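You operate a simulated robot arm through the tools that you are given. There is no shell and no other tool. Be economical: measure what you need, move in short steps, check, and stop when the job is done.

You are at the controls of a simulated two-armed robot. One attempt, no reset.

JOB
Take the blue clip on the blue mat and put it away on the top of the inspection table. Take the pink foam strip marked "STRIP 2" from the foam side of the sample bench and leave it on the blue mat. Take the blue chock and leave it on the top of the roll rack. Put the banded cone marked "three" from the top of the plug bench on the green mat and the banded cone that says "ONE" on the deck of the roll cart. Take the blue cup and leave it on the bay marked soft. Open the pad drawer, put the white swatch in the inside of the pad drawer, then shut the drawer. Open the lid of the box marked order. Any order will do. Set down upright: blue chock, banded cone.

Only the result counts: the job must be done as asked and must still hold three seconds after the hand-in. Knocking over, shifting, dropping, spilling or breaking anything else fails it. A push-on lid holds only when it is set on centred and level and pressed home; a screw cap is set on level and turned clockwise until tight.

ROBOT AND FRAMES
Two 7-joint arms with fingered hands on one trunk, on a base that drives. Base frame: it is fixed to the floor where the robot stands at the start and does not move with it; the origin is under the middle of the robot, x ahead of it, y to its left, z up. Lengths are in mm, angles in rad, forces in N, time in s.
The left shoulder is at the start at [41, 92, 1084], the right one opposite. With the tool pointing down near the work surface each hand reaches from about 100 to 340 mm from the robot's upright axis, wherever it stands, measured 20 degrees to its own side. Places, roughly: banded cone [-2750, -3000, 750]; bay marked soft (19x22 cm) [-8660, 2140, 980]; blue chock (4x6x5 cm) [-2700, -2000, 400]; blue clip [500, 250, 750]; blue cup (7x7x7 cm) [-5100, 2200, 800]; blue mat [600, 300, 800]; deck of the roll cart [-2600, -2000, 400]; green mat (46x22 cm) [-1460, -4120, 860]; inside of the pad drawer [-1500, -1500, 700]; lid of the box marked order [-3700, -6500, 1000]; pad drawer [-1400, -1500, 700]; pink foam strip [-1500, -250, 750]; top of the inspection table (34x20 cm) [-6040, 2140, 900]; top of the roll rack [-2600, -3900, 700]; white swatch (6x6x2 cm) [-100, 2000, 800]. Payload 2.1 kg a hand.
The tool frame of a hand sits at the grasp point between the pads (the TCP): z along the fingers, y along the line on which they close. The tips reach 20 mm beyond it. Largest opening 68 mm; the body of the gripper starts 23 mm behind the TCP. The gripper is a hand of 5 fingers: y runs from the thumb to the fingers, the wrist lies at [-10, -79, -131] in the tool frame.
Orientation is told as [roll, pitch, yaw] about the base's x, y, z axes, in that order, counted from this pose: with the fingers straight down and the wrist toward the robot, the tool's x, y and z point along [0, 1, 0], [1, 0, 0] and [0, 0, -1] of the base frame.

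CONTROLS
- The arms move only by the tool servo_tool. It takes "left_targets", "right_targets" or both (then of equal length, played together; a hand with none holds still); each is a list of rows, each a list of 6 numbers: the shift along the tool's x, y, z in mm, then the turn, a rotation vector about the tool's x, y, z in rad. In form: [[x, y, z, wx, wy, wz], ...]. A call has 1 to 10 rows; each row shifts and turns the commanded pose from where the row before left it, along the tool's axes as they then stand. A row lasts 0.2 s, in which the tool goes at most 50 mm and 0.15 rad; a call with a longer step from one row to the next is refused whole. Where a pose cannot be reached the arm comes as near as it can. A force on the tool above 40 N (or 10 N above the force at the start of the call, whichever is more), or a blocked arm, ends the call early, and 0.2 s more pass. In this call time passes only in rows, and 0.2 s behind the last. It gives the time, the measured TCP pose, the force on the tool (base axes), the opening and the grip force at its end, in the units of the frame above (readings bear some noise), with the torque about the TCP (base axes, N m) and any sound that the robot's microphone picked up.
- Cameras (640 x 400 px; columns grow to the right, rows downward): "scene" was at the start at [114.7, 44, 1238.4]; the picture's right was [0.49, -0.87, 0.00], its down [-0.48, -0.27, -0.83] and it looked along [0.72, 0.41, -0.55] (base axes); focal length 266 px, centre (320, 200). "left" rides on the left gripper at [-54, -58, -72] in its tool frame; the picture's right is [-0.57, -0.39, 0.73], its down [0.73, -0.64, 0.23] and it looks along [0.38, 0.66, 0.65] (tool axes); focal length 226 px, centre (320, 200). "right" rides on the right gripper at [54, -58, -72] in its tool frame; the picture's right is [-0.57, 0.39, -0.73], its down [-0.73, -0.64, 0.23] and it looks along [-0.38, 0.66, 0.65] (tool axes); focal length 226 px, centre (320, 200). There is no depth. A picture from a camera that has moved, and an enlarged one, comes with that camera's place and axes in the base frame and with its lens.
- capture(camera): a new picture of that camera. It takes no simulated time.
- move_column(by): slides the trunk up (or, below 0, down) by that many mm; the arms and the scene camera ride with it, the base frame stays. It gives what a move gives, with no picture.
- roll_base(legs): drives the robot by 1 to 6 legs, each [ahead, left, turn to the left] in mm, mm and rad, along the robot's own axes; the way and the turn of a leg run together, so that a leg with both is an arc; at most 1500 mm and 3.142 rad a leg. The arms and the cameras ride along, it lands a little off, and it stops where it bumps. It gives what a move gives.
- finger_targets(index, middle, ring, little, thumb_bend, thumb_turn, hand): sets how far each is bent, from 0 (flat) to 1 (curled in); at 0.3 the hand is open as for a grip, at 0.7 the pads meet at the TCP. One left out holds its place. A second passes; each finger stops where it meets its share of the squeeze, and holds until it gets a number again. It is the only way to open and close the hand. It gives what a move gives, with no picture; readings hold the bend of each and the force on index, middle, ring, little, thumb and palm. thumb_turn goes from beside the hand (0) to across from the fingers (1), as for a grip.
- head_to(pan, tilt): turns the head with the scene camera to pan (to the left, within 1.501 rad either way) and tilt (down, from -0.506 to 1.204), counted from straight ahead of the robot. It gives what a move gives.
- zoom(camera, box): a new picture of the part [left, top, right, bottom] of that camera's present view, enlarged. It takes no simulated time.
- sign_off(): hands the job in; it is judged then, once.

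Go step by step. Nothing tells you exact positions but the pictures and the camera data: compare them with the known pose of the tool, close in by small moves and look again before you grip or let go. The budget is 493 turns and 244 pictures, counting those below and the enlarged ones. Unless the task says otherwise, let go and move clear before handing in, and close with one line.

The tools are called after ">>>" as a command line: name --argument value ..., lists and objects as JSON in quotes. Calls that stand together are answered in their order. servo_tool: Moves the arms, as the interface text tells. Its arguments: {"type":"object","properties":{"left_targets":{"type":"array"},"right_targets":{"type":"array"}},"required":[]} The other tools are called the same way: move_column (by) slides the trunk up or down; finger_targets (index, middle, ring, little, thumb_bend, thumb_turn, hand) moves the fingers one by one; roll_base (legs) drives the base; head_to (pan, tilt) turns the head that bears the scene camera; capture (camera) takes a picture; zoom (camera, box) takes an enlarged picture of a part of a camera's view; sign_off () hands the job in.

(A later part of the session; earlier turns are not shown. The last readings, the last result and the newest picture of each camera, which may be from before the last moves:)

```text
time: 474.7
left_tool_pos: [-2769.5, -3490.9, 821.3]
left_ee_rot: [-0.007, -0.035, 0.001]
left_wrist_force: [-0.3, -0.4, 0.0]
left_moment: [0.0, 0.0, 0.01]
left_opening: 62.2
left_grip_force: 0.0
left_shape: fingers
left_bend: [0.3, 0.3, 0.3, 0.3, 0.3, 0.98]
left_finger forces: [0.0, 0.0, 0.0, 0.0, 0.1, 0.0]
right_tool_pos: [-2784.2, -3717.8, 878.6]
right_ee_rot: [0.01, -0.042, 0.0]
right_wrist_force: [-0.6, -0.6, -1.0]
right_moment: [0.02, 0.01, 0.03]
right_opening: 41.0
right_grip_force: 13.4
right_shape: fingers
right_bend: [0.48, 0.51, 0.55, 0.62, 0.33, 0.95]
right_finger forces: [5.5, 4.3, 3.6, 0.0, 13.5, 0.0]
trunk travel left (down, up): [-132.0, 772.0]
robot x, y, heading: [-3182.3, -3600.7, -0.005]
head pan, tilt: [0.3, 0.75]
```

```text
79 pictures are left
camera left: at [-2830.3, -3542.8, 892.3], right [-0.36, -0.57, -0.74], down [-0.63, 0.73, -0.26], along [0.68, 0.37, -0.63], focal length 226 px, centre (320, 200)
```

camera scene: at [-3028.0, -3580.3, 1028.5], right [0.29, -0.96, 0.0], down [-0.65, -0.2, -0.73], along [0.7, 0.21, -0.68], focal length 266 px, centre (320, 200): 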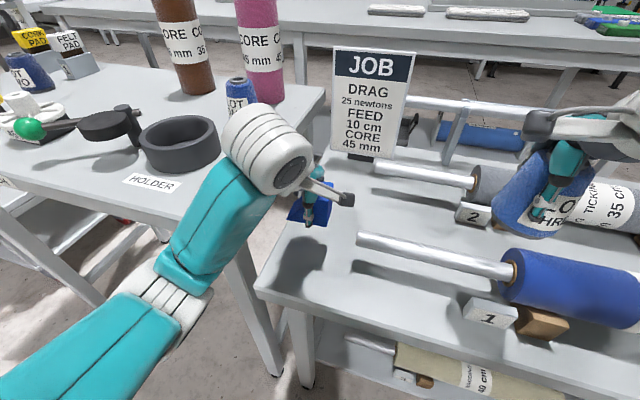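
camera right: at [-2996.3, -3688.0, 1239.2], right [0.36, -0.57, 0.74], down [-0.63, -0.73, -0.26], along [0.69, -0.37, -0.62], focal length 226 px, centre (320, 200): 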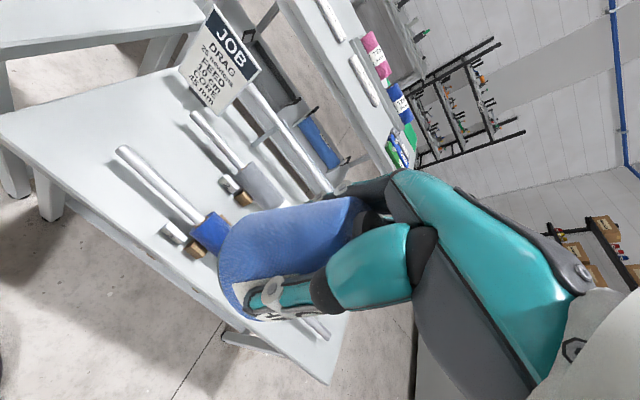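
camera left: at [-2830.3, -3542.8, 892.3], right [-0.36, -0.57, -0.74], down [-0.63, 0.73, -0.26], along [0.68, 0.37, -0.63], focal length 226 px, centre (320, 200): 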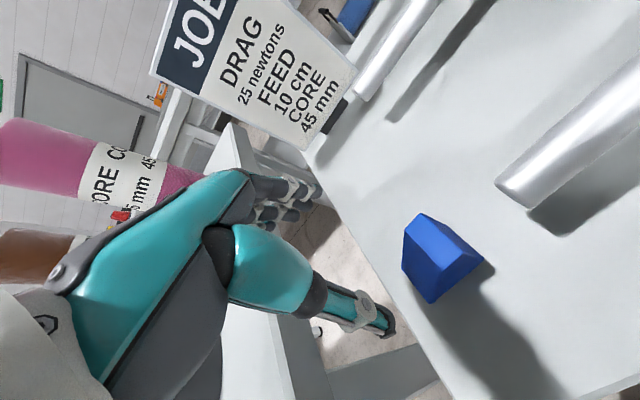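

The chock stands upright on the rack top. Next I take cone ONE with the left hand: raise the trunk and shift over to it.

>>> move_column --by 200

>>> servo_tool --left_targets '[[0, 0, 0, 0, 0, 0.15], [0, 0, 0, 0, 0, 0.15], [0, 0, 0, 0, 0, 0.15], [0, 0, 0, 0, 0, 0.15]]'

>>> finger_targets --hand "left" --index 0.2 --middle 0.2 --ring 0.2 --little 0.2 --thumb_bend 0.2

>>> roll_base --legs '[[60, 219, 0]]'

>>> head_to --pan 0.1 --tilt 0.75

>>> capture --camera "scene"

>>> capture --camera "left"

```text
time: 476.9
left_tool_pos: [-2769.4, -3490.2, 1019.5]
left_ee_rot: [-0.006, -0.033, 0.001]
left_wrist_force: [-0.6, -0.4, 0.1]
left_moment: [-0.01, 0.02, 0.01]
left_opening: 62.4
left_grip_force: 0.0
left_shape: fingers
left_bend: [0.3, 0.3, 0.3, 0.3, 0.3, 0.98]
left_finger forces: [0.0, 0.0, 0.0, 0.1, 0.0, 0.1]
right_tool_pos: [-2784.1, -3718.3, 1078.4]
right_ee_rot: [0.012, -0.041, 0.001]
right_wrist_force: [-0.1, 0.3, -1.0]
right_moment: [0.03, -0.01, -0.03]
right_opening: 41.0
right_grip_force: 12.6
right_shape: fingers
right_bend: [0.48, 0.51, 0.55, 0.62, 0.33, 0.95]
right_finger forces: [5.4, 4.3, 3.6, 0.1, 13.2, 0.0]
trunk travel left (down, up): [-332.0, 572.0]
robot x, y, heading: [-3182.6, -3601.6, -0.002]
head pan, tilt: [0.3, 0.75]
```

```text
time: 477.9
left_tool_pos: [-2769.9, -3490.8, 1021.7]
left_ee_rot: [0.013, -0.033, -0.602]
left_wrist_force: [-0.2, 0.4, -0.8]
left_moment: [0.0, -0.04, 0.01]
left_opening: 62.6
left_grip_force: 0.1
left_shape: fingers
left_bend: [0.3, 0.3, 0.3, 0.3, 0.3, 0.98]
left_finger forces: [0.1, 0.0, 0.0, 0.1, 0.1, 0.0]
right_tool_pos: [-2785.1, -3716.8, 1077.2]
right_ee_rot: [0.01, -0.041, 0.001]
right_wrist_force: [-0.1, -0.1, -1.3]
right_moment: [-0.01, -0.01, -0.01]
right_opening: 41.1
right_grip_force: 13.4
right_shape: fingers
right_bend: [0.48, 0.51, 0.55, 0.62, 0.33, 0.95]
right_finger forces: [5.3, 4.2, 3.6, 0.1, 13.2, 0.1]
trunk travel left (down, up): [-332.0, 572.0]
robot x, y, heading: [-3185.2, -3607.1, -0.004]
head pan, tilt: [0.3, 0.75]
```

```text
time: 478.9
left_tool_pos: [-2769.1, -3490.8, 1020.7]
left_ee_rot: [0.014, -0.032, -0.599]
left_wrist_force: [0.8, -0.1, 0.7]
left_moment: [0.03, 0.02, 0.01]
left_opening: 76.7
left_grip_force: 0.0
left_shape: fingers
left_bend: [0.2, 0.2, 0.2, 0.2, 0.2, 0.98]
left_finger forces: [0.1, 0.0, 0.0, 0.0, 0.0, 0.1]
right_tool_pos: [-2783.9, -3717.6, 1079.3]
right_ee_rot: [0.011, -0.042, 0.002]
right_wrist_force: [-0.7, 0.0, -1.4]
right_moment: [0.02, -0.01, -0.03]
right_opening: 40.7
right_grip_force: 13.4
right_shape: fingers
right_bend: [0.48, 0.51, 0.55, 0.62, 0.33, 0.95]
right_finger forces: [5.4, 4.3, 3.6, 0.0, 13.2, 0.0]
trunk travel left (down, up): [-332.0, 572.0]
robot x, y, heading: [-3177.5, -3607.0, 0.0]
head pan, tilt: [0.3, 0.75]
```

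```text
time: 480.6
left_tool_pos: [-2708.1, -3275.1, 1020.1]
left_ee_rot: [0.014, -0.031, -0.6]
left_wrist_force: [-0.2, -0.3, -0.1]
left_moment: [-0.02, 0.02, -0.02]
left_opening: 77.0
left_grip_force: 0.0
left_shape: fingers
left_bend: [0.2, 0.2, 0.2, 0.2, 0.2, 0.98]
left_finger forces: [0.1, 0.0, 0.0, 0.1, 0.0, 0.0]
right_tool_pos: [-2723.1, -3501.8, 1080.2]
right_ee_rot: [0.01, -0.042, 0.001]
right_wrist_force: [0.3, 0.8, -0.7]
right_moment: [0.03, 0.01, 0.0]
right_opening: 41.2
right_grip_force: 13.1
right_shape: fingers
right_bend: [0.48, 0.51, 0.55, 0.62, 0.33, 0.95]
right_finger forces: [5.1, 4.3, 3.6, 0.0, 13.2, 0.0]
trunk travel left (down, up): [-332.0, 572.0]
robot x, y, heading: [-3121.3, -3388.7, -0.009]
head pan, tilt: [0.3, 0.75]
```

```text
time: 481.3
left_tool_pos: [-2708.5, -3274.3, 1021.5]
left_ee_rot: [0.016, -0.034, -0.602]
left_wrist_force: [-0.3, 1.2, 0.1]
left_moment: [0.0, -0.02, -0.02]
left_opening: 76.8
left_grip_force: 0.0
left_shape: fingers
left_bend: [0.2, 0.2, 0.2, 0.2, 0.2, 0.98]
left_finger forces: [0.0, 0.1, 0.0, 0.0, 0.1, 0.0]
right_tool_pos: [-2725.0, -3501.9, 1079.0]
right_ee_rot: [0.01, -0.043, -0.001]
right_wrist_force: [0.4, -0.1, -1.1]
right_moment: [0.02, -0.01, 0.02]
right_opening: 40.8
right_grip_force: 13.4
right_shape: fingers
right_bend: [0.48, 0.51, 0.55, 0.62, 0.33, 0.95]
right_finger forces: [5.3, 4.3, 3.6, 0.0, 13.1, 0.0]
trunk travel left (down, up): [-332.0, 572.0]
robot x, y, heading: [-3121.9, -3391.1, -0.001]
head pan, tilt: [0.099, 0.75]
```

```text
78 pictures are left
camera scene: at [-3002.8, -3381.2, 1231.4], right [0.1, -1.0, 0.0], down [-0.68, -0.07, -0.73], along [0.73, 0.07, -0.68], focal length 266 px, centre (320, 200)
```

scene: 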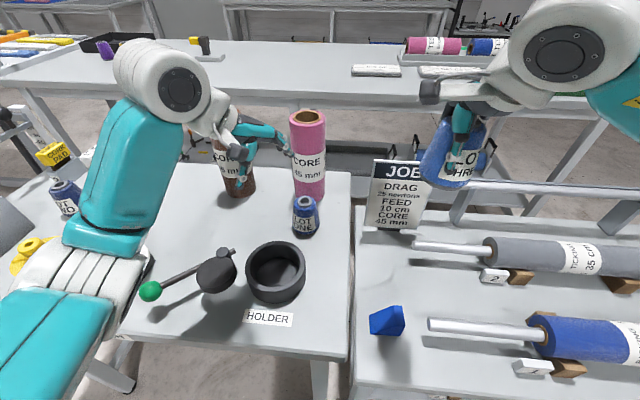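

```text
77 pictures are left
camera left: at [-2790.2, -3285.4, 1090.1], right [-0.61, -0.25, -0.75], down [-0.11, 0.96, -0.24], along [0.78, -0.07, -0.62], focal length 226 px, centre (320, 200)
```

left: 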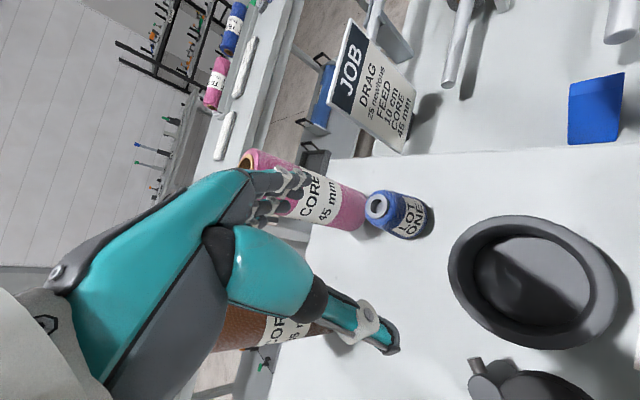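

Cone ONE's top is at [-2623, -3315, 872]. I move the left hand over it and lower.

>>> servo_tool --left_targets '[[4.9, 31.2, 0, 0, 0, 0], [4.9, 31.2, 0, 0, 0, 0], [4.8, 31.3, 0, 0, 0, 0], [0, 0, 40, 0, 0, 0], [0, 0, 40, 0, 0, 0], [0, 0, 40, 0, 0, 0], [0, 0, 10, 0, 0, 0]]'

>>> capture --camera "left"

```text
time: 482.9
left_tool_pos: [-2620.2, -3317.4, 893.8]
left_ee_rot: [0.014, -0.03, -0.604]
left_wrist_force: [-0.4, 0.7, 0.8]
left_moment: [0.0, -0.01, -0.02]
left_opening: 77.1
left_grip_force: 0.0
left_shape: fingers
left_bend: [0.2, 0.2, 0.2, 0.2, 0.2, 0.98]
left_finger forces: [0.0, 0.0, 0.1, 0.0, 0.0, 0.0]
right_tool_pos: [-2723.7, -3502.8, 1078.5]
right_ee_rot: [0.01, -0.042, 0.0]
right_wrist_force: [0.4, -0.2, -1.1]
right_moment: [-0.02, 0.0, 0.02]
right_opening: 41.0
right_grip_force: 13.1
right_shape: fingers
right_bend: [0.48, 0.51, 0.55, 0.62, 0.33, 0.95]
right_finger forces: [5.2, 4.3, 3.7, 0.1, 13.1, 0.1]
trunk travel left (down, up): [-332.0, 572.0]
robot x, y, heading: [-3119.5, -3386.8, -0.003]
head pan, tilt: [0.099, 0.75]
```

```text
76 pictures are left
camera left: at [-2700.8, -3327.8, 963.2], right [-0.61, -0.25, -0.75], down [-0.11, 0.96, -0.24], along [0.78, -0.07, -0.62], focal length 226 px, centre (320, 200)
```

left: 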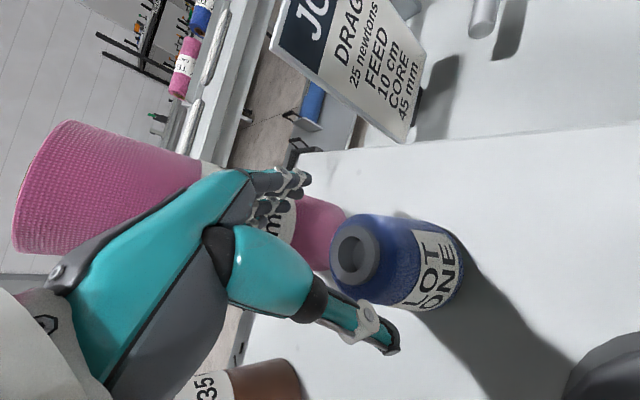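

>>> servo_tool --left_targets '[[1, -6, 0, 0, 0, 0], [0, 0, 20, 0, 0, 0], [0, 0, 16, 0, 0, 0], [0, 0, 8, 0, 0, 0]]'

>>> finger_targets --hand "left" --index 0.45 --middle 0.45 --ring 0.45 --little 0.45 --thumb_bend 0.45

>>> capture --camera "left"

```text
time: 483.9
left_tool_pos: [-2622.7, -3314.2, 849.9]
left_ee_rot: [0.014, -0.034, -0.603]
left_wrist_force: [-1.8, 1.1, 2.3]
left_moment: [0.02, 0.02, -0.03]
left_opening: 77.9
left_grip_force: 1.1
left_shape: fingers
left_bend: [0.2, 0.2, 0.2, 0.2, 0.2, 0.98]
left_finger forces: [0.1, 0.0, 0.0, 0.1, 2.0, 0.1]
right_tool_pos: [-2724.2, -3503.2, 1078.7]
right_ee_rot: [0.011, -0.043, -0.001]
right_wrist_force: [0.1, 0.7, -1.1]
right_moment: [-0.01, -0.03, 0.01]
right_opening: 40.8
right_grip_force: 13.0
right_shape: fingers
right_bend: [0.48, 0.51, 0.55, 0.62, 0.33, 0.95]
right_finger forces: [5.3, 4.3, 3.6, 0.1, 13.1, 0.0]
trunk travel left (down, up): [-332.0, 572.0]
robot x, y, heading: [-3119.4, -3391.3, -0.004]
head pan, tilt: [0.099, 0.75]
```

```text
time: 484.9
left_tool_pos: [-2622.5, -3315.0, 851.0]
left_ee_rot: [0.014, -0.034, -0.601]
left_wrist_force: [1.3, -1.9, 6.7]
left_moment: [0.0, 0.01, -0.07]
left_opening: 53.0
left_grip_force: 15.1
left_shape: fingers
left_bend: [0.34, 0.44, 0.45, 0.45, 0.44, 0.98]
left_finger forces: [15.2, 0.5, 0.0, 0.0, 14.0, 0.1]
right_tool_pos: [-2724.5, -3501.4, 1079.2]
right_ee_rot: [0.01, -0.042, 0.001]
right_wrist_force: [-0.9, 0.1, -0.2]
right_moment: [0.0, 0.02, 0.02]
right_opening: 40.9
right_grip_force: 13.2
right_shape: fingers
right_bend: [0.48, 0.51, 0.55, 0.62, 0.33, 0.95]
right_finger forces: [5.2, 4.4, 3.6, 0.0, 13.0, 0.1]
trunk travel left (down, up): [-332.0, 572.0]
robot x, y, heading: [-3121.3, -3388.4, -0.001]
head pan, tilt: [0.099, 0.75]
```

```text
75 pictures are left
camera left: at [-2703.2, -3324.3, 919.9], right [-0.61, -0.25, -0.75], down [-0.11, 0.96, -0.24], along [0.78, -0.07, -0.62], focal length 226 px, centre (320, 200)
```

left: 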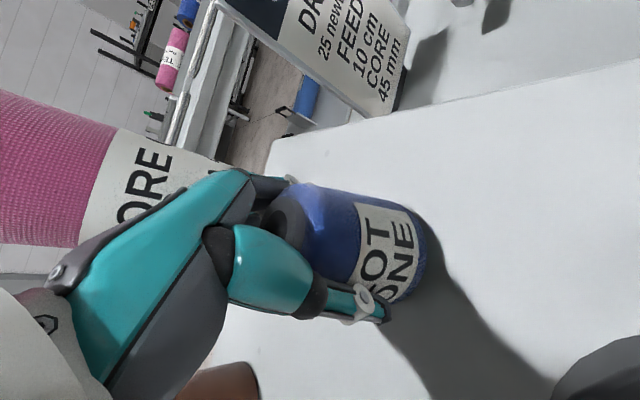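

Gripped. I tighten and lift with the trunk, then check.

>>> finger_targets --hand "left" --index 0.55 --middle 0.6 --ring 0.62 --little 0.62 --thumb_bend 0.58

>>> move_column --by 30

>>> capture --camera "left"

```text
time: 485.9
left_tool_pos: [-2621.6, -3314.0, 851.9]
left_ee_rot: [0.014, -0.031, -0.601]
left_wrist_force: [3.6, -3.4, 10.4]
left_moment: [-0.05, -0.2, -0.09]
left_opening: 45.1
left_grip_force: 27.2
left_shape: fingers
left_bend: [0.38, 0.49, 0.56, 0.62, 0.51, 0.97]
left_finger forces: [21.8, 5.1, 2.2, 0.0, 24.7, 0.2]
right_tool_pos: [-2724.2, -3502.1, 1077.8]
right_ee_rot: [0.012, -0.042, 0.0]
right_wrist_force: [-0.7, 0.4, -0.7]
right_moment: [0.02, -0.03, 0.03]
right_opening: 40.9
right_grip_force: 13.1
right_shape: fingers
right_bend: [0.48, 0.51, 0.55, 0.62, 0.33, 0.95]
right_finger forces: [5.3, 4.4, 3.6, 0.0, 13.1, 0.0]
trunk travel left (down, up): [-332.0, 572.0]
robot x, y, heading: [-3123.9, -3386.1, 0.0]
head pan, tilt: [0.099, 0.75]
```

```text
time: 486.7
left_tool_pos: [-2623.3, -3313.4, 879.6]
left_ee_rot: [0.013, -0.032, -0.6]
left_wrist_force: [1.2, -0.5, -0.9]
left_moment: [0.0, 0.01, 0.0]
left_opening: 44.7
left_grip_force: 22.3
left_shape: fingers
left_bend: [0.4, 0.51, 0.59, 0.62, 0.47, 0.96]
left_finger forces: [16.7, 3.7, 1.3, 0.0, 23.3, 0.0]
right_tool_pos: [-2724.5, -3502.0, 1108.7]
right_ee_rot: [0.01, -0.043, 0.002]
right_wrist_force: [-0.1, 0.7, -1.5]
right_moment: [-0.02, 0.0, 0.02]
right_opening: 41.1
right_grip_force: 12.9
right_shape: fingers
right_bend: [0.48, 0.51, 0.55, 0.62, 0.33, 0.95]
right_finger forces: [5.1, 4.3, 3.6, 0.0, 13.1, 0.1]
trunk travel left (down, up): [-362.0, 542.0]
robot x, y, heading: [-3121.3, -3390.7, -0.003]
head pan, tilt: [0.099, 0.75]
```

```text
74 pictures are left
camera left: at [-2703.1, -3323.3, 948.9], right [-0.62, -0.25, -0.75], down [-0.11, 0.96, -0.24], along [0.78, -0.07, -0.62], focal length 226 px, centre (320, 200)
```

left: 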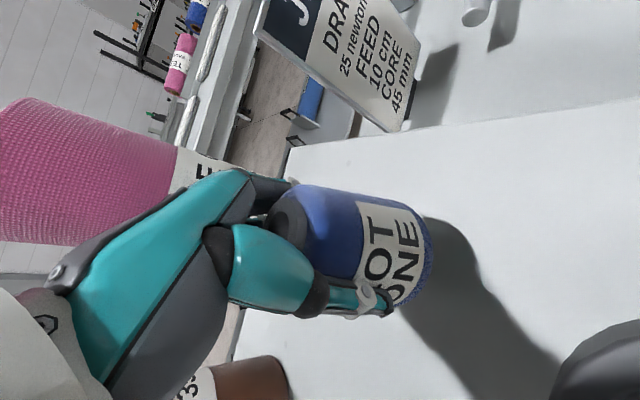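

Cone ONE is lifted. I raise, back off and go to the roll cart.

>>> move_column --by 100

>>> roll_base --legs '[[-300, 0, 0], [0, 1340, 0]]'

>>> servo_tool --left_targets '[[15, -25, 0, 0, 0, 0.06], [15, -25, 0, 0, 0, 0.06], [15, -25, 0, 0, 0, 0.05]]'

>>> head_to --pan 0.05 --tilt 0.7

>>> capture --camera "scene"

```text
time: 488.0
left_tool_pos: [-2621.9, -3313.8, 979.3]
left_ee_rot: [0.013, -0.03, -0.603]
left_wrist_force: [0.1, 0.5, -1.2]
left_moment: [-0.02, 0.01, 0.02]
left_opening: 44.6
left_grip_force: 22.6
left_shape: fingers
left_bend: [0.4, 0.51, 0.59, 0.62, 0.47, 0.96]
left_finger forces: [16.5, 3.6, 1.3, 0.0, 23.1, 0.1]
right_tool_pos: [-2723.9, -3502.2, 1208.3]
right_ee_rot: [0.01, -0.043, 0.001]
right_wrist_force: [0.4, 0.5, -0.9]
right_moment: [0.04, 0.02, 0.0]
right_opening: 40.8
right_grip_force: 12.8
right_shape: fingers
right_bend: [0.48, 0.51, 0.55, 0.62, 0.33, 0.95]
right_finger forces: [5.2, 4.3, 3.6, 0.0, 13.0, 0.0]
trunk travel left (down, up): [-462.0, 442.0]
robot x, y, heading: [-3122.1, -3389.5, -0.006]
head pan, tilt: [0.099, 0.75]
```

```text
time: 496.4
left_tool_pos: [-2905.1, -1977.1, 979.6]
left_ee_rot: [0.012, -0.032, -0.617]
left_wrist_force: [-0.2, -0.9, -2.2]
left_moment: [0.01, 0.02, 0.02]
left_opening: 44.8
left_grip_force: 22.4
left_shape: fingers
left_bend: [0.4, 0.51, 0.59, 0.62, 0.46, 0.96]
left_finger forces: [16.5, 3.5, 1.3, 0.1, 23.1, 0.1]
right_tool_pos: [-3011.3, -2163.0, 1209.3]
right_ee_rot: [0.008, -0.041, -0.012]
right_wrist_force: [0.8, 0.2, -1.2]
right_moment: [0.0, -0.01, -0.03]
right_opening: 40.9
right_grip_force: 13.5
right_shape: fingers
right_bend: [0.48, 0.51, 0.55, 0.62, 0.33, 0.95]
right_finger forces: [5.1, 4.3, 3.6, 0.1, 13.0, 0.0]
trunk travel left (down, up): [-462.0, 442.0]
robot x, y, heading: [-3407.0, -2045.7, -0.021]
head pan, tilt: [0.099, 0.75]
```

```text
time: 497.2
left_tool_pos: [-2936.7, -1894.2, 976.1]
left_ee_rot: [0.018, -0.03, -0.787]
left_wrist_force: [0.4, 0.2, -1.4]
left_moment: [0.03, -0.02, 0.0]
left_opening: 44.8
left_grip_force: 22.0
left_shape: fingers
left_bend: [0.4, 0.51, 0.59, 0.62, 0.46, 0.96]
left_finger forces: [16.2, 3.6, 1.3, 0.1, 22.5, 0.0]
right_tool_pos: [-3011.0, -2163.3, 1208.4]
right_ee_rot: [0.012, -0.041, -0.014]
right_wrist_force: [0.4, 1.0, -1.1]
right_moment: [0.03, -0.01, 0.02]
right_opening: 40.9
right_grip_force: 13.0
right_shape: fingers
right_bend: [0.48, 0.51, 0.55, 0.62, 0.33, 0.95]
right_finger forces: [5.0, 4.3, 3.7, 0.0, 12.9, 0.1]
trunk travel left (down, up): [-462.0, 442.0]
robot x, y, heading: [-3408.3, -2043.6, -0.023]
head pan, tilt: [0.099, 0.75]
```

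```text
time: 497.8
left_tool_pos: [-2936.6, -1894.0, 977.4]
left_ee_rot: [0.018, -0.029, -0.786]
left_wrist_force: [-0.3, 0.3, -1.8]
left_moment: [-0.04, 0.01, 0.05]
left_opening: 44.6
left_grip_force: 21.6
left_shape: fingers
left_bend: [0.4, 0.51, 0.59, 0.62, 0.46, 0.96]
left_finger forces: [16.2, 3.6, 1.3, 0.0, 22.6, 0.1]
right_tool_pos: [-3010.7, -2164.2, 1208.4]
right_ee_rot: [0.011, -0.042, -0.013]
right_wrist_force: [-1.1, 0.2, -0.1]
right_moment: [0.01, -0.02, -0.01]
right_opening: 40.7
right_grip_force: 12.5
right_shape: fingers
right_bend: [0.48, 0.51, 0.55, 0.62, 0.33, 0.95]
right_finger forces: [5.1, 4.4, 3.7, 0.0, 12.9, 0.0]
trunk travel left (down, up): [-462.0, 442.0]
robot x, y, heading: [-3407.8, -2047.9, -0.017]
head pan, tilt: [0.051, 0.7]
```

```text
73 pictures are left
camera scene: at [-3300.2, -2043.2, 1366.4], right [0.03, -1.0, 0.0], down [-0.64, -0.02, -0.76], along [0.76, 0.03, -0.64], focal length 266 px, centre (320, 200)
```

scene: 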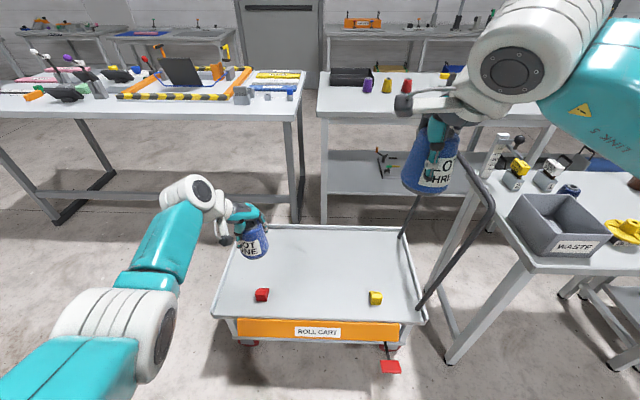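

I set the arm to the tested low-reach pose and drive to the cart, then lower the trunk.

>>> servo_tool --left_targets '[[-35, -3.5, 0, 0, 0, 0], [-35, -3.5, 0, 0, 0, 0]]'

>>> roll_base --legs '[[300, 20, 0.017]]'

>>> move_column --by -400

>>> move_column --by -55

>>> capture --camera "left"

>>> capture --camera "scene"

```text
time: 498.4
left_tool_pos: [-2991.7, -1938.7, 978.0]
left_ee_rot: [0.017, -0.029, -0.785]
left_wrist_force: [-0.8, -0.1, -1.2]
left_moment: [-0.04, 0.0, 0.04]
left_opening: 44.7
left_grip_force: 21.6
left_shape: fingers
left_bend: [0.4, 0.52, 0.59, 0.62, 0.46, 0.96]
left_finger forces: [15.8, 3.5, 1.3, 0.0, 21.9, 0.1]
right_tool_pos: [-3011.5, -2163.9, 1208.2]
right_ee_rot: [0.009, -0.043, -0.015]
right_wrist_force: [-0.3, 0.3, -1.7]
right_moment: [-0.01, 0.0, 0.02]
right_opening: 40.7
right_grip_force: 12.7
right_shape: fingers
right_bend: [0.48, 0.51, 0.55, 0.62, 0.33, 0.95]
right_finger forces: [5.0, 4.3, 3.6, 0.1, 13.0, 0.0]
trunk travel left (down, up): [-462.0, 442.0]
robot x, y, heading: [-3402.8, -2046.6, -0.017]
head pan, tilt: [0.051, 0.7]
```

```text
time: 500.4
left_tool_pos: [-2692.4, -1915.9, 976.6]
left_ee_rot: [0.019, -0.031, -0.771]
left_wrist_force: [0.0, 0.3, -1.3]
left_moment: [-0.01, -0.01, -0.01]
left_opening: 44.5
left_grip_force: 21.3
left_shape: fingers
left_bend: [0.4, 0.52, 0.59, 0.62, 0.46, 0.96]
left_finger forces: [15.8, 3.5, 1.3, 0.0, 21.9, 0.1]
right_tool_pos: [-2707.9, -2141.9, 1208.2]
right_ee_rot: [0.013, -0.042, 0.001]
right_wrist_force: [-0.7, -0.1, -1.0]
right_moment: [0.01, -0.05, -0.03]
right_opening: 40.8
right_grip_force: 12.5
right_shape: fingers
right_bend: [0.48, 0.51, 0.55, 0.62, 0.33, 0.95]
right_finger forces: [5.1, 4.2, 3.5, 0.0, 12.9, 0.0]
trunk travel left (down, up): [-462.0, 442.0]
robot x, y, heading: [-3107.6, -2028.6, -0.0]
head pan, tilt: [0.051, 0.7]
```

```text
time: 504.3
left_tool_pos: [-2691.8, -1915.5, 576.7]
left_ee_rot: [0.019, -0.029, -0.77]
left_wrist_force: [-0.1, 0.5, -1.2]
left_moment: [-0.01, -0.01, -0.06]
left_opening: 44.5
left_grip_force: 21.1
left_shape: fingers
left_bend: [0.41, 0.52, 0.59, 0.62, 0.46, 0.96]
left_finger forces: [15.6, 3.5, 1.2, 0.1, 21.4, 0.0]
right_tool_pos: [-2708.7, -2141.4, 808.7]
right_ee_rot: [0.011, -0.042, 0.0]
right_wrist_force: [-0.8, -0.3, -1.1]
right_moment: [0.03, 0.01, 0.03]
right_opening: 41.1
right_grip_force: 12.7
right_shape: fingers
right_bend: [0.48, 0.51, 0.55, 0.62, 0.34, 0.95]
right_finger forces: [4.8, 4.3, 3.6, 0.0, 12.6, 0.0]
trunk travel left (down, up): [-62.0, 842.0]
robot x, y, heading: [-3106.1, -2028.3, -0.001]
head pan, tilt: [0.051, 0.7]
```

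```text
time: 505.2
left_tool_pos: [-2691.6, -1917.3, 522.8]
left_ee_rot: [0.02, -0.03, -0.772]
left_wrist_force: [0.2, 0.1, -1.6]
left_moment: [-0.01, -0.02, 0.03]
left_opening: 44.4
left_grip_force: 20.8
left_shape: fingers
left_bend: [0.41, 0.52, 0.59, 0.62, 0.46, 0.96]
left_finger forces: [15.5, 3.5, 1.3, 0.0, 21.2, 0.0]
right_tool_pos: [-2707.4, -2143.0, 754.5]
right_ee_rot: [0.01, -0.042, -0.001]
right_wrist_force: [0.1, -0.3, -1.2]
right_moment: [-0.02, -0.02, 0.0]
right_opening: 41.3
right_grip_force: 12.6
right_shape: fingers
right_bend: [0.48, 0.51, 0.55, 0.62, 0.34, 0.95]
right_finger forces: [4.8, 4.3, 3.6, 0.0, 12.5, 0.0]
trunk travel left (down, up): [-7.0, 897.0]
robot x, y, heading: [-3106.2, -2029.8, -0.005]
head pan, tilt: [0.051, 0.7]
```

```text
72 pictures are left
camera left: at [-2774.2, -1912.5, 591.3], right [-0.65, -0.14, -0.75], down [0.06, 0.97, -0.23], along [0.76, -0.2, -0.62], focal length 226 px, centre (320, 200)
```

left: 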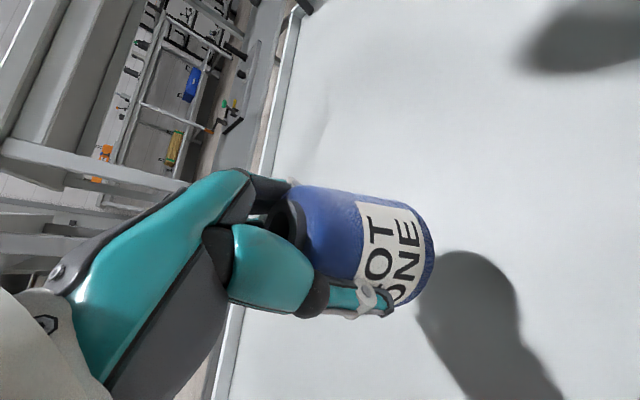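

```text
71 pictures are left
camera scene: at [-2911.2, -2025.2, 903.8], right [0.05, -1.0, 0.0], down [-0.64, -0.03, -0.76], along [0.76, 0.04, -0.64], focal length 266 px, centre (320, 200)
```

scene: 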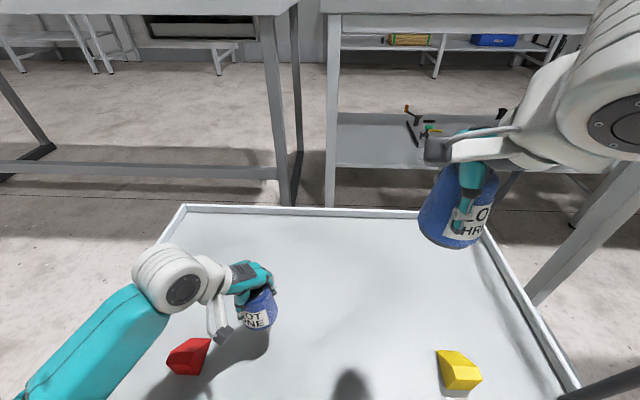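

Lowering the cone to the deck in small steps.

>>> servo_tool --left_targets '[[0, 0, 20, 0, 0, 0], [0, 0, 20, 0, 0, 0], [0, 0, 5, 0, 0, 0], [0, 0, 4, 0, 0, 0], [0, 0, 4, 0, 0, 0], [0, 0, 4, 0, 0, 0], [0, 0, 4, 0, 0, 0]]'

>>> capture --camera "left"

```text
time: 506.8
left_tool_pos: [-2690.0, -1915.8, 461.8]
left_ee_rot: [0.018, -0.03, -0.772]
left_wrist_force: [-0.6, 1.0, 0.0]
left_moment: [0.0, -0.03, 0.0]
left_opening: 44.3
left_grip_force: 20.4
left_shape: fingers
left_bend: [0.41, 0.52, 0.59, 0.62, 0.46, 0.96]
left_finger forces: [15.3, 3.5, 1.2, 0.1, 20.6, 0.0]
right_tool_pos: [-2708.1, -2140.8, 753.0]
right_ee_rot: [0.01, -0.042, 0.001]
right_wrist_force: [-0.2, -0.2, -1.6]
right_moment: [0.0, -0.01, -0.01]
right_opening: 40.7
right_grip_force: 13.0
right_shape: fingers
right_bend: [0.48, 0.51, 0.55, 0.62, 0.34, 0.95]
right_finger forces: [4.8, 4.2, 3.6, 0.0, 12.4, 0.0]
trunk travel left (down, up): [-7.0, 897.0]
robot x, y, heading: [-3103.8, -2028.4, -0.005]
head pan, tilt: [0.051, 0.7]
```

```text
70 pictures are left
camera left: at [-2772.2, -1913.1, 530.7], right [-0.65, -0.14, -0.75], down [0.06, 0.97, -0.24], along [0.76, -0.2, -0.62], focal length 226 px, centre (320, 200)
```

left: 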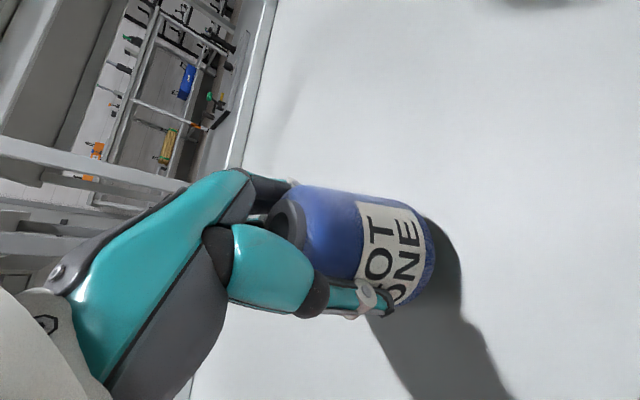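

>>> servo_tool --left_targets '[[0, 0, 3, 0, 0, 0], [0, 0, 3, 0, 0, 0], [0, 0, 3, 0, 0, 0], [0, 0, 3, 0, 0, 0], [0, 0, 3, 0, 0, 0]]'

```text
time: 508.1
left_tool_pos: [-2688.2, -1917.3, 449.9]
left_ee_rot: [0.022, -0.042, -0.772]
left_wrist_force: [-11.1, 2.0, 30.3]
left_moment: [0.06, -0.14, 0.0]
left_opening: 45.3
left_grip_force: 28.9
left_shape: fingers
left_bend: [0.42, 0.52, 0.6, 0.62, 0.5, 0.94]
left_finger forces: [17.6, 3.9, 1.5, 0.0, 35.0, 0.0]
right_tool_pos: [-2710.9, -2141.9, 753.9]
right_ee_rot: [0.01, -0.045, 0.001]
right_wrist_force: [0.8, 0.3, -0.7]
right_moment: [0.03, 0.01, 0.02]
right_opening: 40.9
right_grip_force: 12.9
right_shape: fingers
right_bend: [0.48, 0.51, 0.55, 0.62, 0.34, 0.95]
right_finger forces: [4.8, 4.2, 3.6, 0.0, 12.5, 0.1]
trunk travel left (down, up): [-7.0, 897.0]
robot x, y, heading: [-3104.2, -2028.6, -0.009]
head pan, tilt: [0.051, 0.7]
stopped in row 5 (left hand): the force on the tool passed its limit at 41 N (the readings are from after the stop); the commanded pose is now the measured one
```

The cone is on the deck. I ease up 2 mm, open gently and look before lifting away.

>>> servo_tool --left_targets '[[0, 0, -2, 0, 0, 0]]'

>>> finger_targets --hand "left" --index 0.15 --middle 0.15 --ring 0.15 --little 0.15 --thumb_bend 0.12

>>> servo_tool --left_targets '[[0, 0, -15, 0, 0, 0], [0, 0, -35, 0, 0, 0], [0, 0, -40, 0, 0, 0]]'

>>> capture --camera "left"

```text
time: 508.5
left_tool_pos: [-2689.1, -1918.1, 451.2]
left_ee_rot: [0.022, -0.039, -0.773]
left_wrist_force: [-7.3, 0.1, 23.0]
left_moment: [-0.03, -0.2, -0.01]
left_opening: 45.0
left_grip_force: 27.0
left_shape: fingers
left_bend: [0.42, 0.52, 0.6, 0.62, 0.5, 0.94]
left_finger forces: [17.9, 4.6, 1.8, 0.0, 29.9, 0.1]
right_tool_pos: [-2708.3, -2141.5, 754.1]
right_ee_rot: [0.009, -0.043, -0.001]
right_wrist_force: [0.3, 0.2, -0.8]
right_moment: [0.0, -0.03, 0.02]
right_opening: 40.6
right_grip_force: 12.6
right_shape: fingers
right_bend: [0.48, 0.51, 0.55, 0.62, 0.34, 0.95]
right_finger forces: [4.8, 4.2, 3.6, 0.1, 12.6, 0.1]
trunk travel left (down, up): [-7.0, 897.0]
robot x, y, heading: [-3105.3, -2028.4, -0.004]
head pan, tilt: [0.051, 0.7]
```

```text
time: 509.5
left_tool_pos: [-2689.1, -1916.7, 450.4]
left_ee_rot: [0.02, -0.036, -0.772]
left_wrist_force: [-1.0, 0.4, 0.0]
left_moment: [0.0, 0.0, -0.03]
left_opening: 85.9
left_grip_force: 0.4
left_shape: fingers
left_bend: [0.15, 0.15, 0.15, 0.15, 0.12, 0.97]
left_finger forces: [0.0, 0.0, 0.0, 0.0, 0.5, 0.0]
right_tool_pos: [-2709.7, -2141.3, 753.9]
right_ee_rot: [0.011, -0.042, 0.0]
right_wrist_force: [0.2, 0.3, -1.5]
right_moment: [0.01, 0.02, -0.01]
right_opening: 40.9
right_grip_force: 12.1
right_shape: fingers
right_bend: [0.48, 0.51, 0.55, 0.62, 0.34, 0.95]
right_finger forces: [4.8, 4.2, 3.6, 0.1, 12.5, 0.1]
trunk travel left (down, up): [-7.0, 897.0]
robot x, y, heading: [-3104.7, -2031.3, -0.003]
head pan, tilt: [0.051, 0.7]
```

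```text
time: 510.3
left_tool_pos: [-2693.1, -1916.3, 539.3]
left_ee_rot: [0.018, -0.036, -0.772]
left_wrist_force: [0.2, 0.7, 0.8]
left_moment: [0.02, 0.01, -0.02]
left_opening: 85.7
left_grip_force: 0.0
left_shape: fingers
left_bend: [0.15, 0.15, 0.15, 0.15, 0.12, 0.98]
left_finger forces: [0.0, 0.0, 0.0, 0.0, 0.0, 0.0]
right_tool_pos: [-2709.1, -2141.4, 753.9]
right_ee_rot: [0.011, -0.043, 0.0]
right_wrist_force: [-0.6, -0.2, -0.5]
right_moment: [-0.03, -0.01, 0.01]
right_opening: 41.1
right_grip_force: 12.7
right_shape: fingers
right_bend: [0.48, 0.51, 0.55, 0.62, 0.34, 0.95]
right_finger forces: [4.8, 4.2, 3.5, 0.1, 12.5, 0.0]
trunk travel left (down, up): [-7.0, 897.0]
robot x, y, heading: [-3105.4, -2029.9, -0.005]
head pan, tilt: [0.051, 0.7]
```

```text
69 pictures are left
camera left: at [-2774.7, -1912.6, 609.0], right [-0.64, -0.15, -0.75], down [0.06, 0.97, -0.24], along [0.76, -0.2, -0.62], focal length 226 px, centre (320, 200)
```

left: 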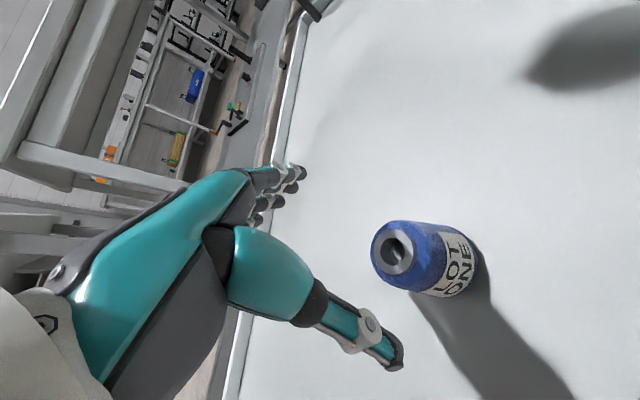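

Cone ONE stands upright on the deck. Now I take cone THREE to the green mat: raise, back off, and go south around the rack.

>>> move_column --by 400

>>> roll_base --legs '[[-330, 0, 0], [0, -1450, 0], [0, -1300, 0]]'

>>> head_to --pan -0.1 --tilt 0.35

>>> capture --camera "scene"

>>> head_to --pan -1.3 --tilt 0.35

>>> capture --camera "scene"

```text
time: 514.1
left_tool_pos: [-2692.0, -1916.6, 940.4]
left_ee_rot: [0.019, -0.034, -0.77]
left_wrist_force: [-0.3, -0.9, -0.1]
left_moment: [-0.02, -0.02, 0.03]
left_opening: 86.0
left_grip_force: 0.1
left_shape: fingers
left_bend: [0.15, 0.15, 0.15, 0.15, 0.12, 0.98]
left_finger forces: [0.0, 0.1, 0.1, 0.1, 0.0, 0.0]
right_tool_pos: [-2707.9, -2142.5, 1154.5]
right_ee_rot: [0.011, -0.042, 0.003]
right_wrist_force: [0.5, -0.3, -0.8]
right_moment: [-0.03, -0.01, 0.01]
right_opening: 40.9
right_grip_force: 12.3
right_shape: fingers
right_bend: [0.48, 0.51, 0.55, 0.62, 0.34, 0.95]
right_finger forces: [4.7, 4.2, 3.6, 0.0, 12.2, 0.1]
trunk travel left (down, up): [-407.0, 497.0]
robot x, y, heading: [-3107.3, -2026.9, -0.004]
head pan, tilt: [0.051, 0.7]
```

```text
time: 529.2
left_tool_pos: [-3004.3, -4648.0, 939.6]
left_ee_rot: [0.018, -0.034, -0.752]
left_wrist_force: [0.0, 0.2, -0.1]
left_moment: [-0.01, 0.03, 0.01]
left_opening: 85.7
left_grip_force: 0.0
left_shape: fingers
left_bend: [0.15, 0.15, 0.15, 0.15, 0.12, 0.98]
left_finger forces: [0.0, 0.0, 0.1, 0.1, 0.0, 0.0]
right_tool_pos: [-3016.6, -4872.5, 1153.7]
right_ee_rot: [0.011, -0.042, 0.019]
right_wrist_force: [0.0, 0.2, -0.4]
right_moment: [0.03, 0.01, 0.01]
right_opening: 40.8
right_grip_force: 12.4
right_shape: fingers
right_bend: [0.48, 0.51, 0.55, 0.62, 0.34, 0.95]
right_finger forces: [4.6, 4.2, 3.6, 0.0, 12.2, 0.0]
trunk travel left (down, up): [-407.0, 497.0]
robot x, y, heading: [-3416.5, -4766.6, 0.012]
head pan, tilt: [0.051, 0.7]
```

```text
time: 530.0
left_tool_pos: [-3003.2, -4647.8, 940.7]
left_ee_rot: [0.018, -0.035, -0.754]
left_wrist_force: [0.5, -0.4, 0.3]
left_moment: [0.03, 0.02, 0.01]
left_opening: 85.9
left_grip_force: 0.1
left_shape: fingers
left_bend: [0.15, 0.15, 0.15, 0.15, 0.12, 0.98]
left_finger forces: [0.0, 0.0, 0.0, 0.0, 0.0, 0.1]
right_tool_pos: [-3015.4, -4874.0, 1154.3]
right_ee_rot: [0.011, -0.043, 0.019]
right_wrist_force: [0.4, -0.1, -1.5]
right_moment: [0.03, -0.02, -0.01]
right_opening: 40.8
right_grip_force: 12.3
right_shape: fingers
right_bend: [0.48, 0.51, 0.55, 0.62, 0.34, 0.95]
right_finger forces: [4.5, 4.2, 3.5, 0.0, 12.1, 0.0]
trunk travel left (down, up): [-407.0, 497.0]
robot x, y, heading: [-3417.1, -4766.3, 0.015]
head pan, tilt: [-0.099, 0.351]
```

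```text
68 pictures are left
camera scene: at [-3296.5, -4775.2, 1342.5], right [-0.08, -1.0, 0.0], down [-0.34, 0.03, -0.94], along [0.94, -0.08, -0.34], focal length 266 px, centre (320, 200)
```

scene: 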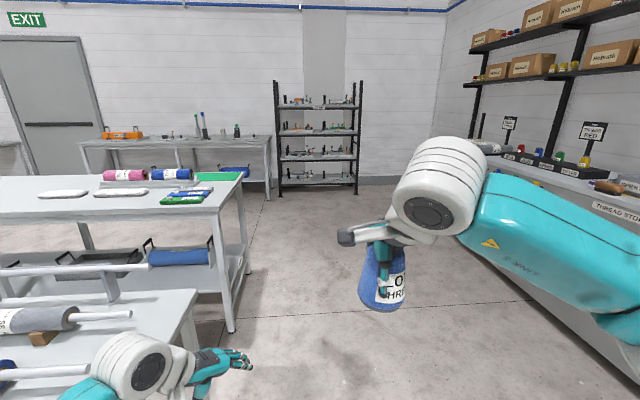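

```text
time: 531.4
left_tool_pos: [-3005.7, -4647.0, 939.0]
left_ee_rot: [0.02, -0.035, -0.751]
left_wrist_force: [-0.1, 0.2, -0.7]
left_moment: [-0.05, -0.01, 0.03]
left_opening: 85.8
left_grip_force: 0.0
left_shape: fingers
left_bend: [0.15, 0.15, 0.15, 0.15, 0.12, 0.98]
left_finger forces: [0.0, 0.0, 0.0, 0.1, 0.1, 0.0]
right_tool_pos: [-3016.6, -4873.5, 1153.1]
right_ee_rot: [0.011, -0.042, 0.021]
right_wrist_force: [-0.6, 0.0, -1.1]
right_moment: [-0.02, -0.01, -0.01]
right_opening: 41.0
right_grip_force: 12.5
right_shape: fingers
right_bend: [0.48, 0.51, 0.55, 0.62, 0.34, 0.95]
right_finger forces: [4.6, 4.1, 3.6, 0.0, 12.2, 0.0]
trunk travel left (down, up): [-407.0, 497.0]
robot x, y, heading: [-3416.1, -4769.4, 0.019]
head pan, tilt: [-1.3, 0.351]
```

```text
67 pictures are left
camera scene: at [-3363.0, -4856.8, 1342.6], right [-0.96, -0.28, 0.0], down [-0.1, 0.33, -0.94], along [0.27, -0.9, -0.34], focal length 266 px, centre (320, 200)
```

scene: 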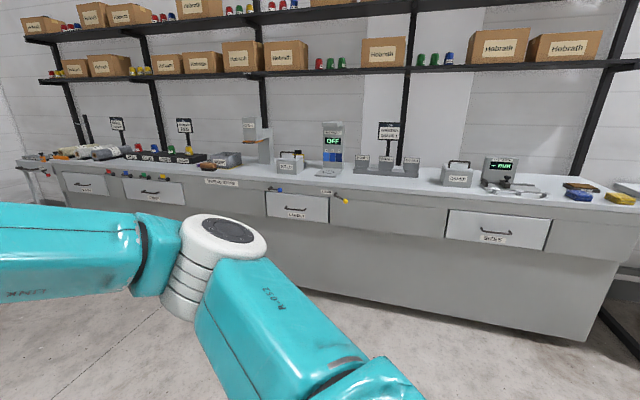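

The lane to the east is clear. I'll approach the green mat from the table's east side.

>>> roll_base --legs '[[1270, 0, -0.017], [1290, 0, 0], [0, 0, 3.14], [0, -530, 0]]'

>>> head_to --pan -0.1 --tilt 0.7

>>> capture --camera "scene"

>>> capture --camera "right"

```text
time: 553.9
left_tool_pos: [-1266.8, -4333.6, 938.6]
left_ee_rot: [0.019, -0.036, 2.356]
left_wrist_force: [0.4, 0.0, 0.3]
left_moment: [0.0, 0.01, 0.02]
left_opening: 85.8
left_grip_force: 0.0
left_shape: fingers
left_bend: [0.15, 0.15, 0.15, 0.15, 0.12, 0.98]
left_finger forces: [0.0, 0.0, 0.1, 0.1, 0.0, 0.1]
right_tool_pos: [-1247.2, -4107.0, 1152.8]
right_ee_rot: [0.01, -0.044, 3.128]
right_wrist_force: [-0.2, 1.1, -1.3]
right_moment: [0.02, 0.01, -0.03]
right_opening: 39.8
right_grip_force: 11.0
right_shape: fingers
right_bend: [0.49, 0.51, 0.55, 0.62, 0.35, 0.95]
right_finger forces: [4.2, 4.0, 3.3, 0.0, 10.9, 0.0]
trunk travel left (down, up): [-407.0, 497.0]
robot x, y, heading: [-852.2, -4223.6, 3.121]
head pan, tilt: [-1.3, 0.351]
```

```text
time: 555.2
left_tool_pos: [-1267.8, -4332.6, 940.2]
left_ee_rot: [0.02, -0.036, 2.356]
left_wrist_force: [0.2, 0.0, -0.8]
left_moment: [-0.03, -0.06, -0.02]
left_opening: 85.8
left_grip_force: 0.1
left_shape: fingers
left_bend: [0.15, 0.15, 0.15, 0.15, 0.12, 0.98]
left_finger forces: [0.1, 0.1, 0.0, 0.0, 0.0, 0.0]
right_tool_pos: [-1246.9, -4106.7, 1153.3]
right_ee_rot: [0.01, -0.042, 3.128]
right_wrist_force: [-0.2, 0.3, -0.9]
right_moment: [0.0, 0.02, 0.01]
right_opening: 40.2
right_grip_force: 11.7
right_shape: fingers
right_bend: [0.49, 0.51, 0.55, 0.62, 0.35, 0.95]
right_finger forces: [4.2, 4.0, 3.3, 0.0, 10.9, 0.0]
trunk travel left (down, up): [-407.0, 497.0]
robot x, y, heading: [-853.8, -4229.3, 3.124]
head pan, tilt: [-0.099, 0.7]
```

```text
66 pictures are left
camera scene: at [-967.1, -4215.2, 1311.2], right [0.12, 0.99, 0.0], down [0.64, -0.08, -0.76], along [-0.76, 0.09, -0.64], focal length 266 px, centre (320, 200)
```

scene: 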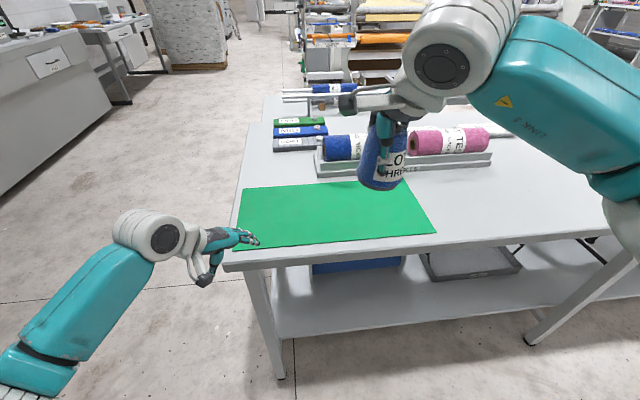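

```text
65 pictures are left
camera right: at [-1186.3, -4162.8, 1224.1], right [-0.35, 0.58, 0.74], down [0.64, 0.72, -0.26], along [-0.69, 0.38, -0.62], focal length 226 px, centre (320, 200)
```

right: 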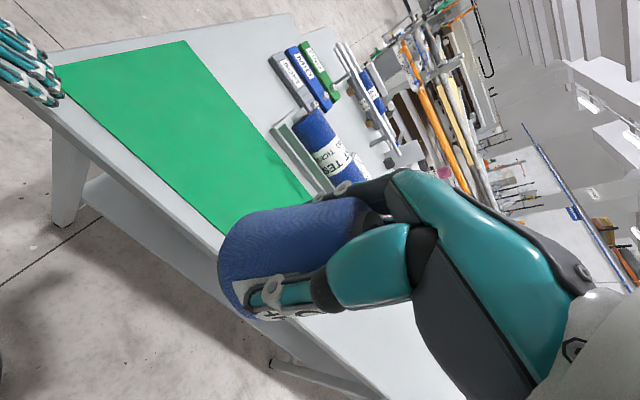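

The mat spans x -1568..-1350, y -4357..-3901. I drive ahead so the cone comes over its middle and lower with the right arm.

>>> roll_base --legs '[[203, 5, 0.015]]'

>>> servo_tool --right_targets '[[0, 0, 40, 0, 0, 0], [0, 0, 40, 0, 0, 0], [0, 0, 40, 0, 0, 0], [0, 0, 40, 0, 0, 0], [0, 0, 30, 0, 0, 0]]'

>>> capture --camera "right"

>>> capture --camera "scene"

```text
time: 556.9
left_tool_pos: [-1471.9, -4341.8, 940.0]
left_ee_rot: [0.019, -0.034, 2.371]
left_wrist_force: [0.7, 0.2, -0.7]
left_moment: [-0.01, -0.04, 0.0]
left_opening: 85.9
left_grip_force: 0.0
left_shape: fingers
left_bend: [0.15, 0.15, 0.15, 0.15, 0.12, 0.98]
left_finger forces: [0.0, 0.0, 0.1, 0.0, 0.1, 0.1]
right_tool_pos: [-1454.4, -4116.8, 1153.8]
right_ee_rot: [0.009, -0.042, -3.139]
right_wrist_force: [0.5, -0.5, -0.5]
right_moment: [0.01, -0.02, 0.02]
right_opening: 40.1
right_grip_force: 11.7
right_shape: fingers
right_bend: [0.49, 0.51, 0.55, 0.62, 0.35, 0.95]
right_finger forces: [4.2, 3.9, 3.3, 0.1, 11.1, 0.0]
trunk travel left (down, up): [-407.0, 497.0]
robot x, y, heading: [-1054.4, -4232.0, 3.138]
head pan, tilt: [-0.099, 0.7]
```

```text
time: 558.1
left_tool_pos: [-1470.1, -4342.0, 940.1]
left_ee_rot: [0.02, -0.035, 2.371]
left_wrist_force: [-0.2, -0.8, -1.0]
left_moment: [-0.01, -0.04, 0.0]
left_opening: 85.7
left_grip_force: 0.1
left_shape: fingers
left_bend: [0.15, 0.15, 0.15, 0.15, 0.12, 0.98]
left_finger forces: [0.1, 0.0, 0.0, 0.0, 0.0, 0.1]
right_tool_pos: [-1462.7, -4118.8, 963.7]
right_ee_rot: [0.008, -0.041, -3.14]
right_wrist_force: [0.3, 0.6, -1.5]
right_moment: [-0.01, 0.04, 0.01]
right_opening: 39.3
right_grip_force: 11.3
right_shape: fingers
right_bend: [0.49, 0.52, 0.55, 0.62, 0.35, 0.95]
right_finger forces: [4.0, 3.9, 3.3, 0.0, 10.6, 0.0]
trunk travel left (down, up): [-407.0, 497.0]
robot x, y, heading: [-1054.0, -4230.7, 3.139]
head pan, tilt: [-0.099, 0.7]
```

```text
64 pictures are left
camera right: at [-1400.4, -4173.2, 1034.3], right [-0.36, 0.57, 0.74], down [0.63, 0.73, -0.26], along [-0.69, 0.37, -0.62], focal length 226 px, centre (320, 200)
```

right: 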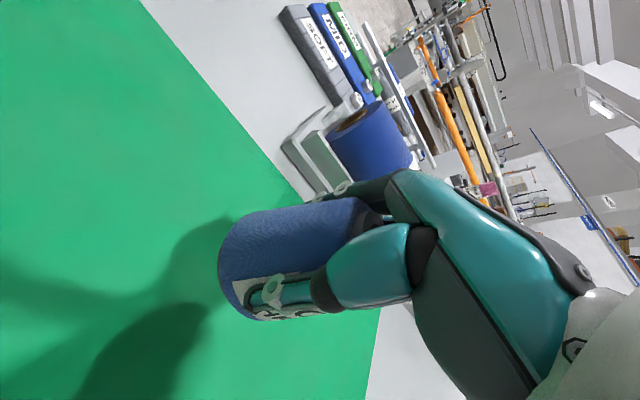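

```text
63 pictures are left
camera scene: at [-1172.3, -4220.1, 1311.1], right [0.1, 0.99, 0.0], down [0.64, -0.07, -0.76], along [-0.76, 0.08, -0.64], focal length 266 px, centre (320, 200)
```

scene: 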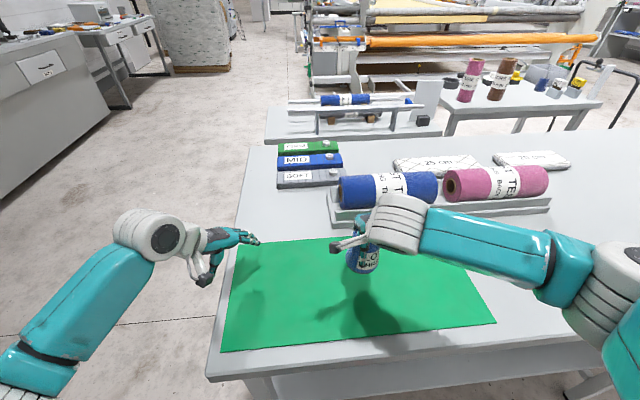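

Over the mat. I lower in small steps to contact.

>>> servo_tool --right_targets '[[0, 0, 10, 0, 0, 0], [0, 0, 10, 0, 0, 0], [0, 0, 5, 0, 0, 0], [0, 0, 4, 0, 0, 0], [0, 0, 4, 0, 0, 0], [0, 0, 3, 0, 0, 0], [0, 0, 3, 0, 0, 0], [0, 0, 3, 0, 0, 0], [0, 0, 3, 0, 0, 0]]'

```text
time: 560.1
left_tool_pos: [-1470.5, -4343.6, 940.4]
left_ee_rot: [0.018, -0.036, 2.371]
left_wrist_force: [-0.2, 0.1, 0.3]
left_moment: [0.01, 0.02, 0.01]
left_opening: 85.8
left_grip_force: 0.1
left_shape: fingers
left_bend: [0.15, 0.15, 0.15, 0.15, 0.12, 0.98]
left_finger forces: [0.1, 0.1, 0.0, 0.0, 0.0, 0.0]
right_tool_pos: [-1462.6, -4119.0, 918.6]
right_ee_rot: [0.01, -0.041, -3.14]
right_wrist_force: [0.0, 0.8, -1.2]
right_moment: [-0.01, 0.03, 0.0]
right_opening: 39.8
right_grip_force: 10.8
right_shape: fingers
right_bend: [0.49, 0.52, 0.55, 0.62, 0.35, 0.95]
right_finger forces: [3.9, 3.9, 3.2, 0.0, 10.5, 0.1]
trunk travel left (down, up): [-407.0, 497.0]
robot x, y, heading: [-1053.3, -4229.3, 3.145]
head pan, tilt: [-0.099, 0.7]
```

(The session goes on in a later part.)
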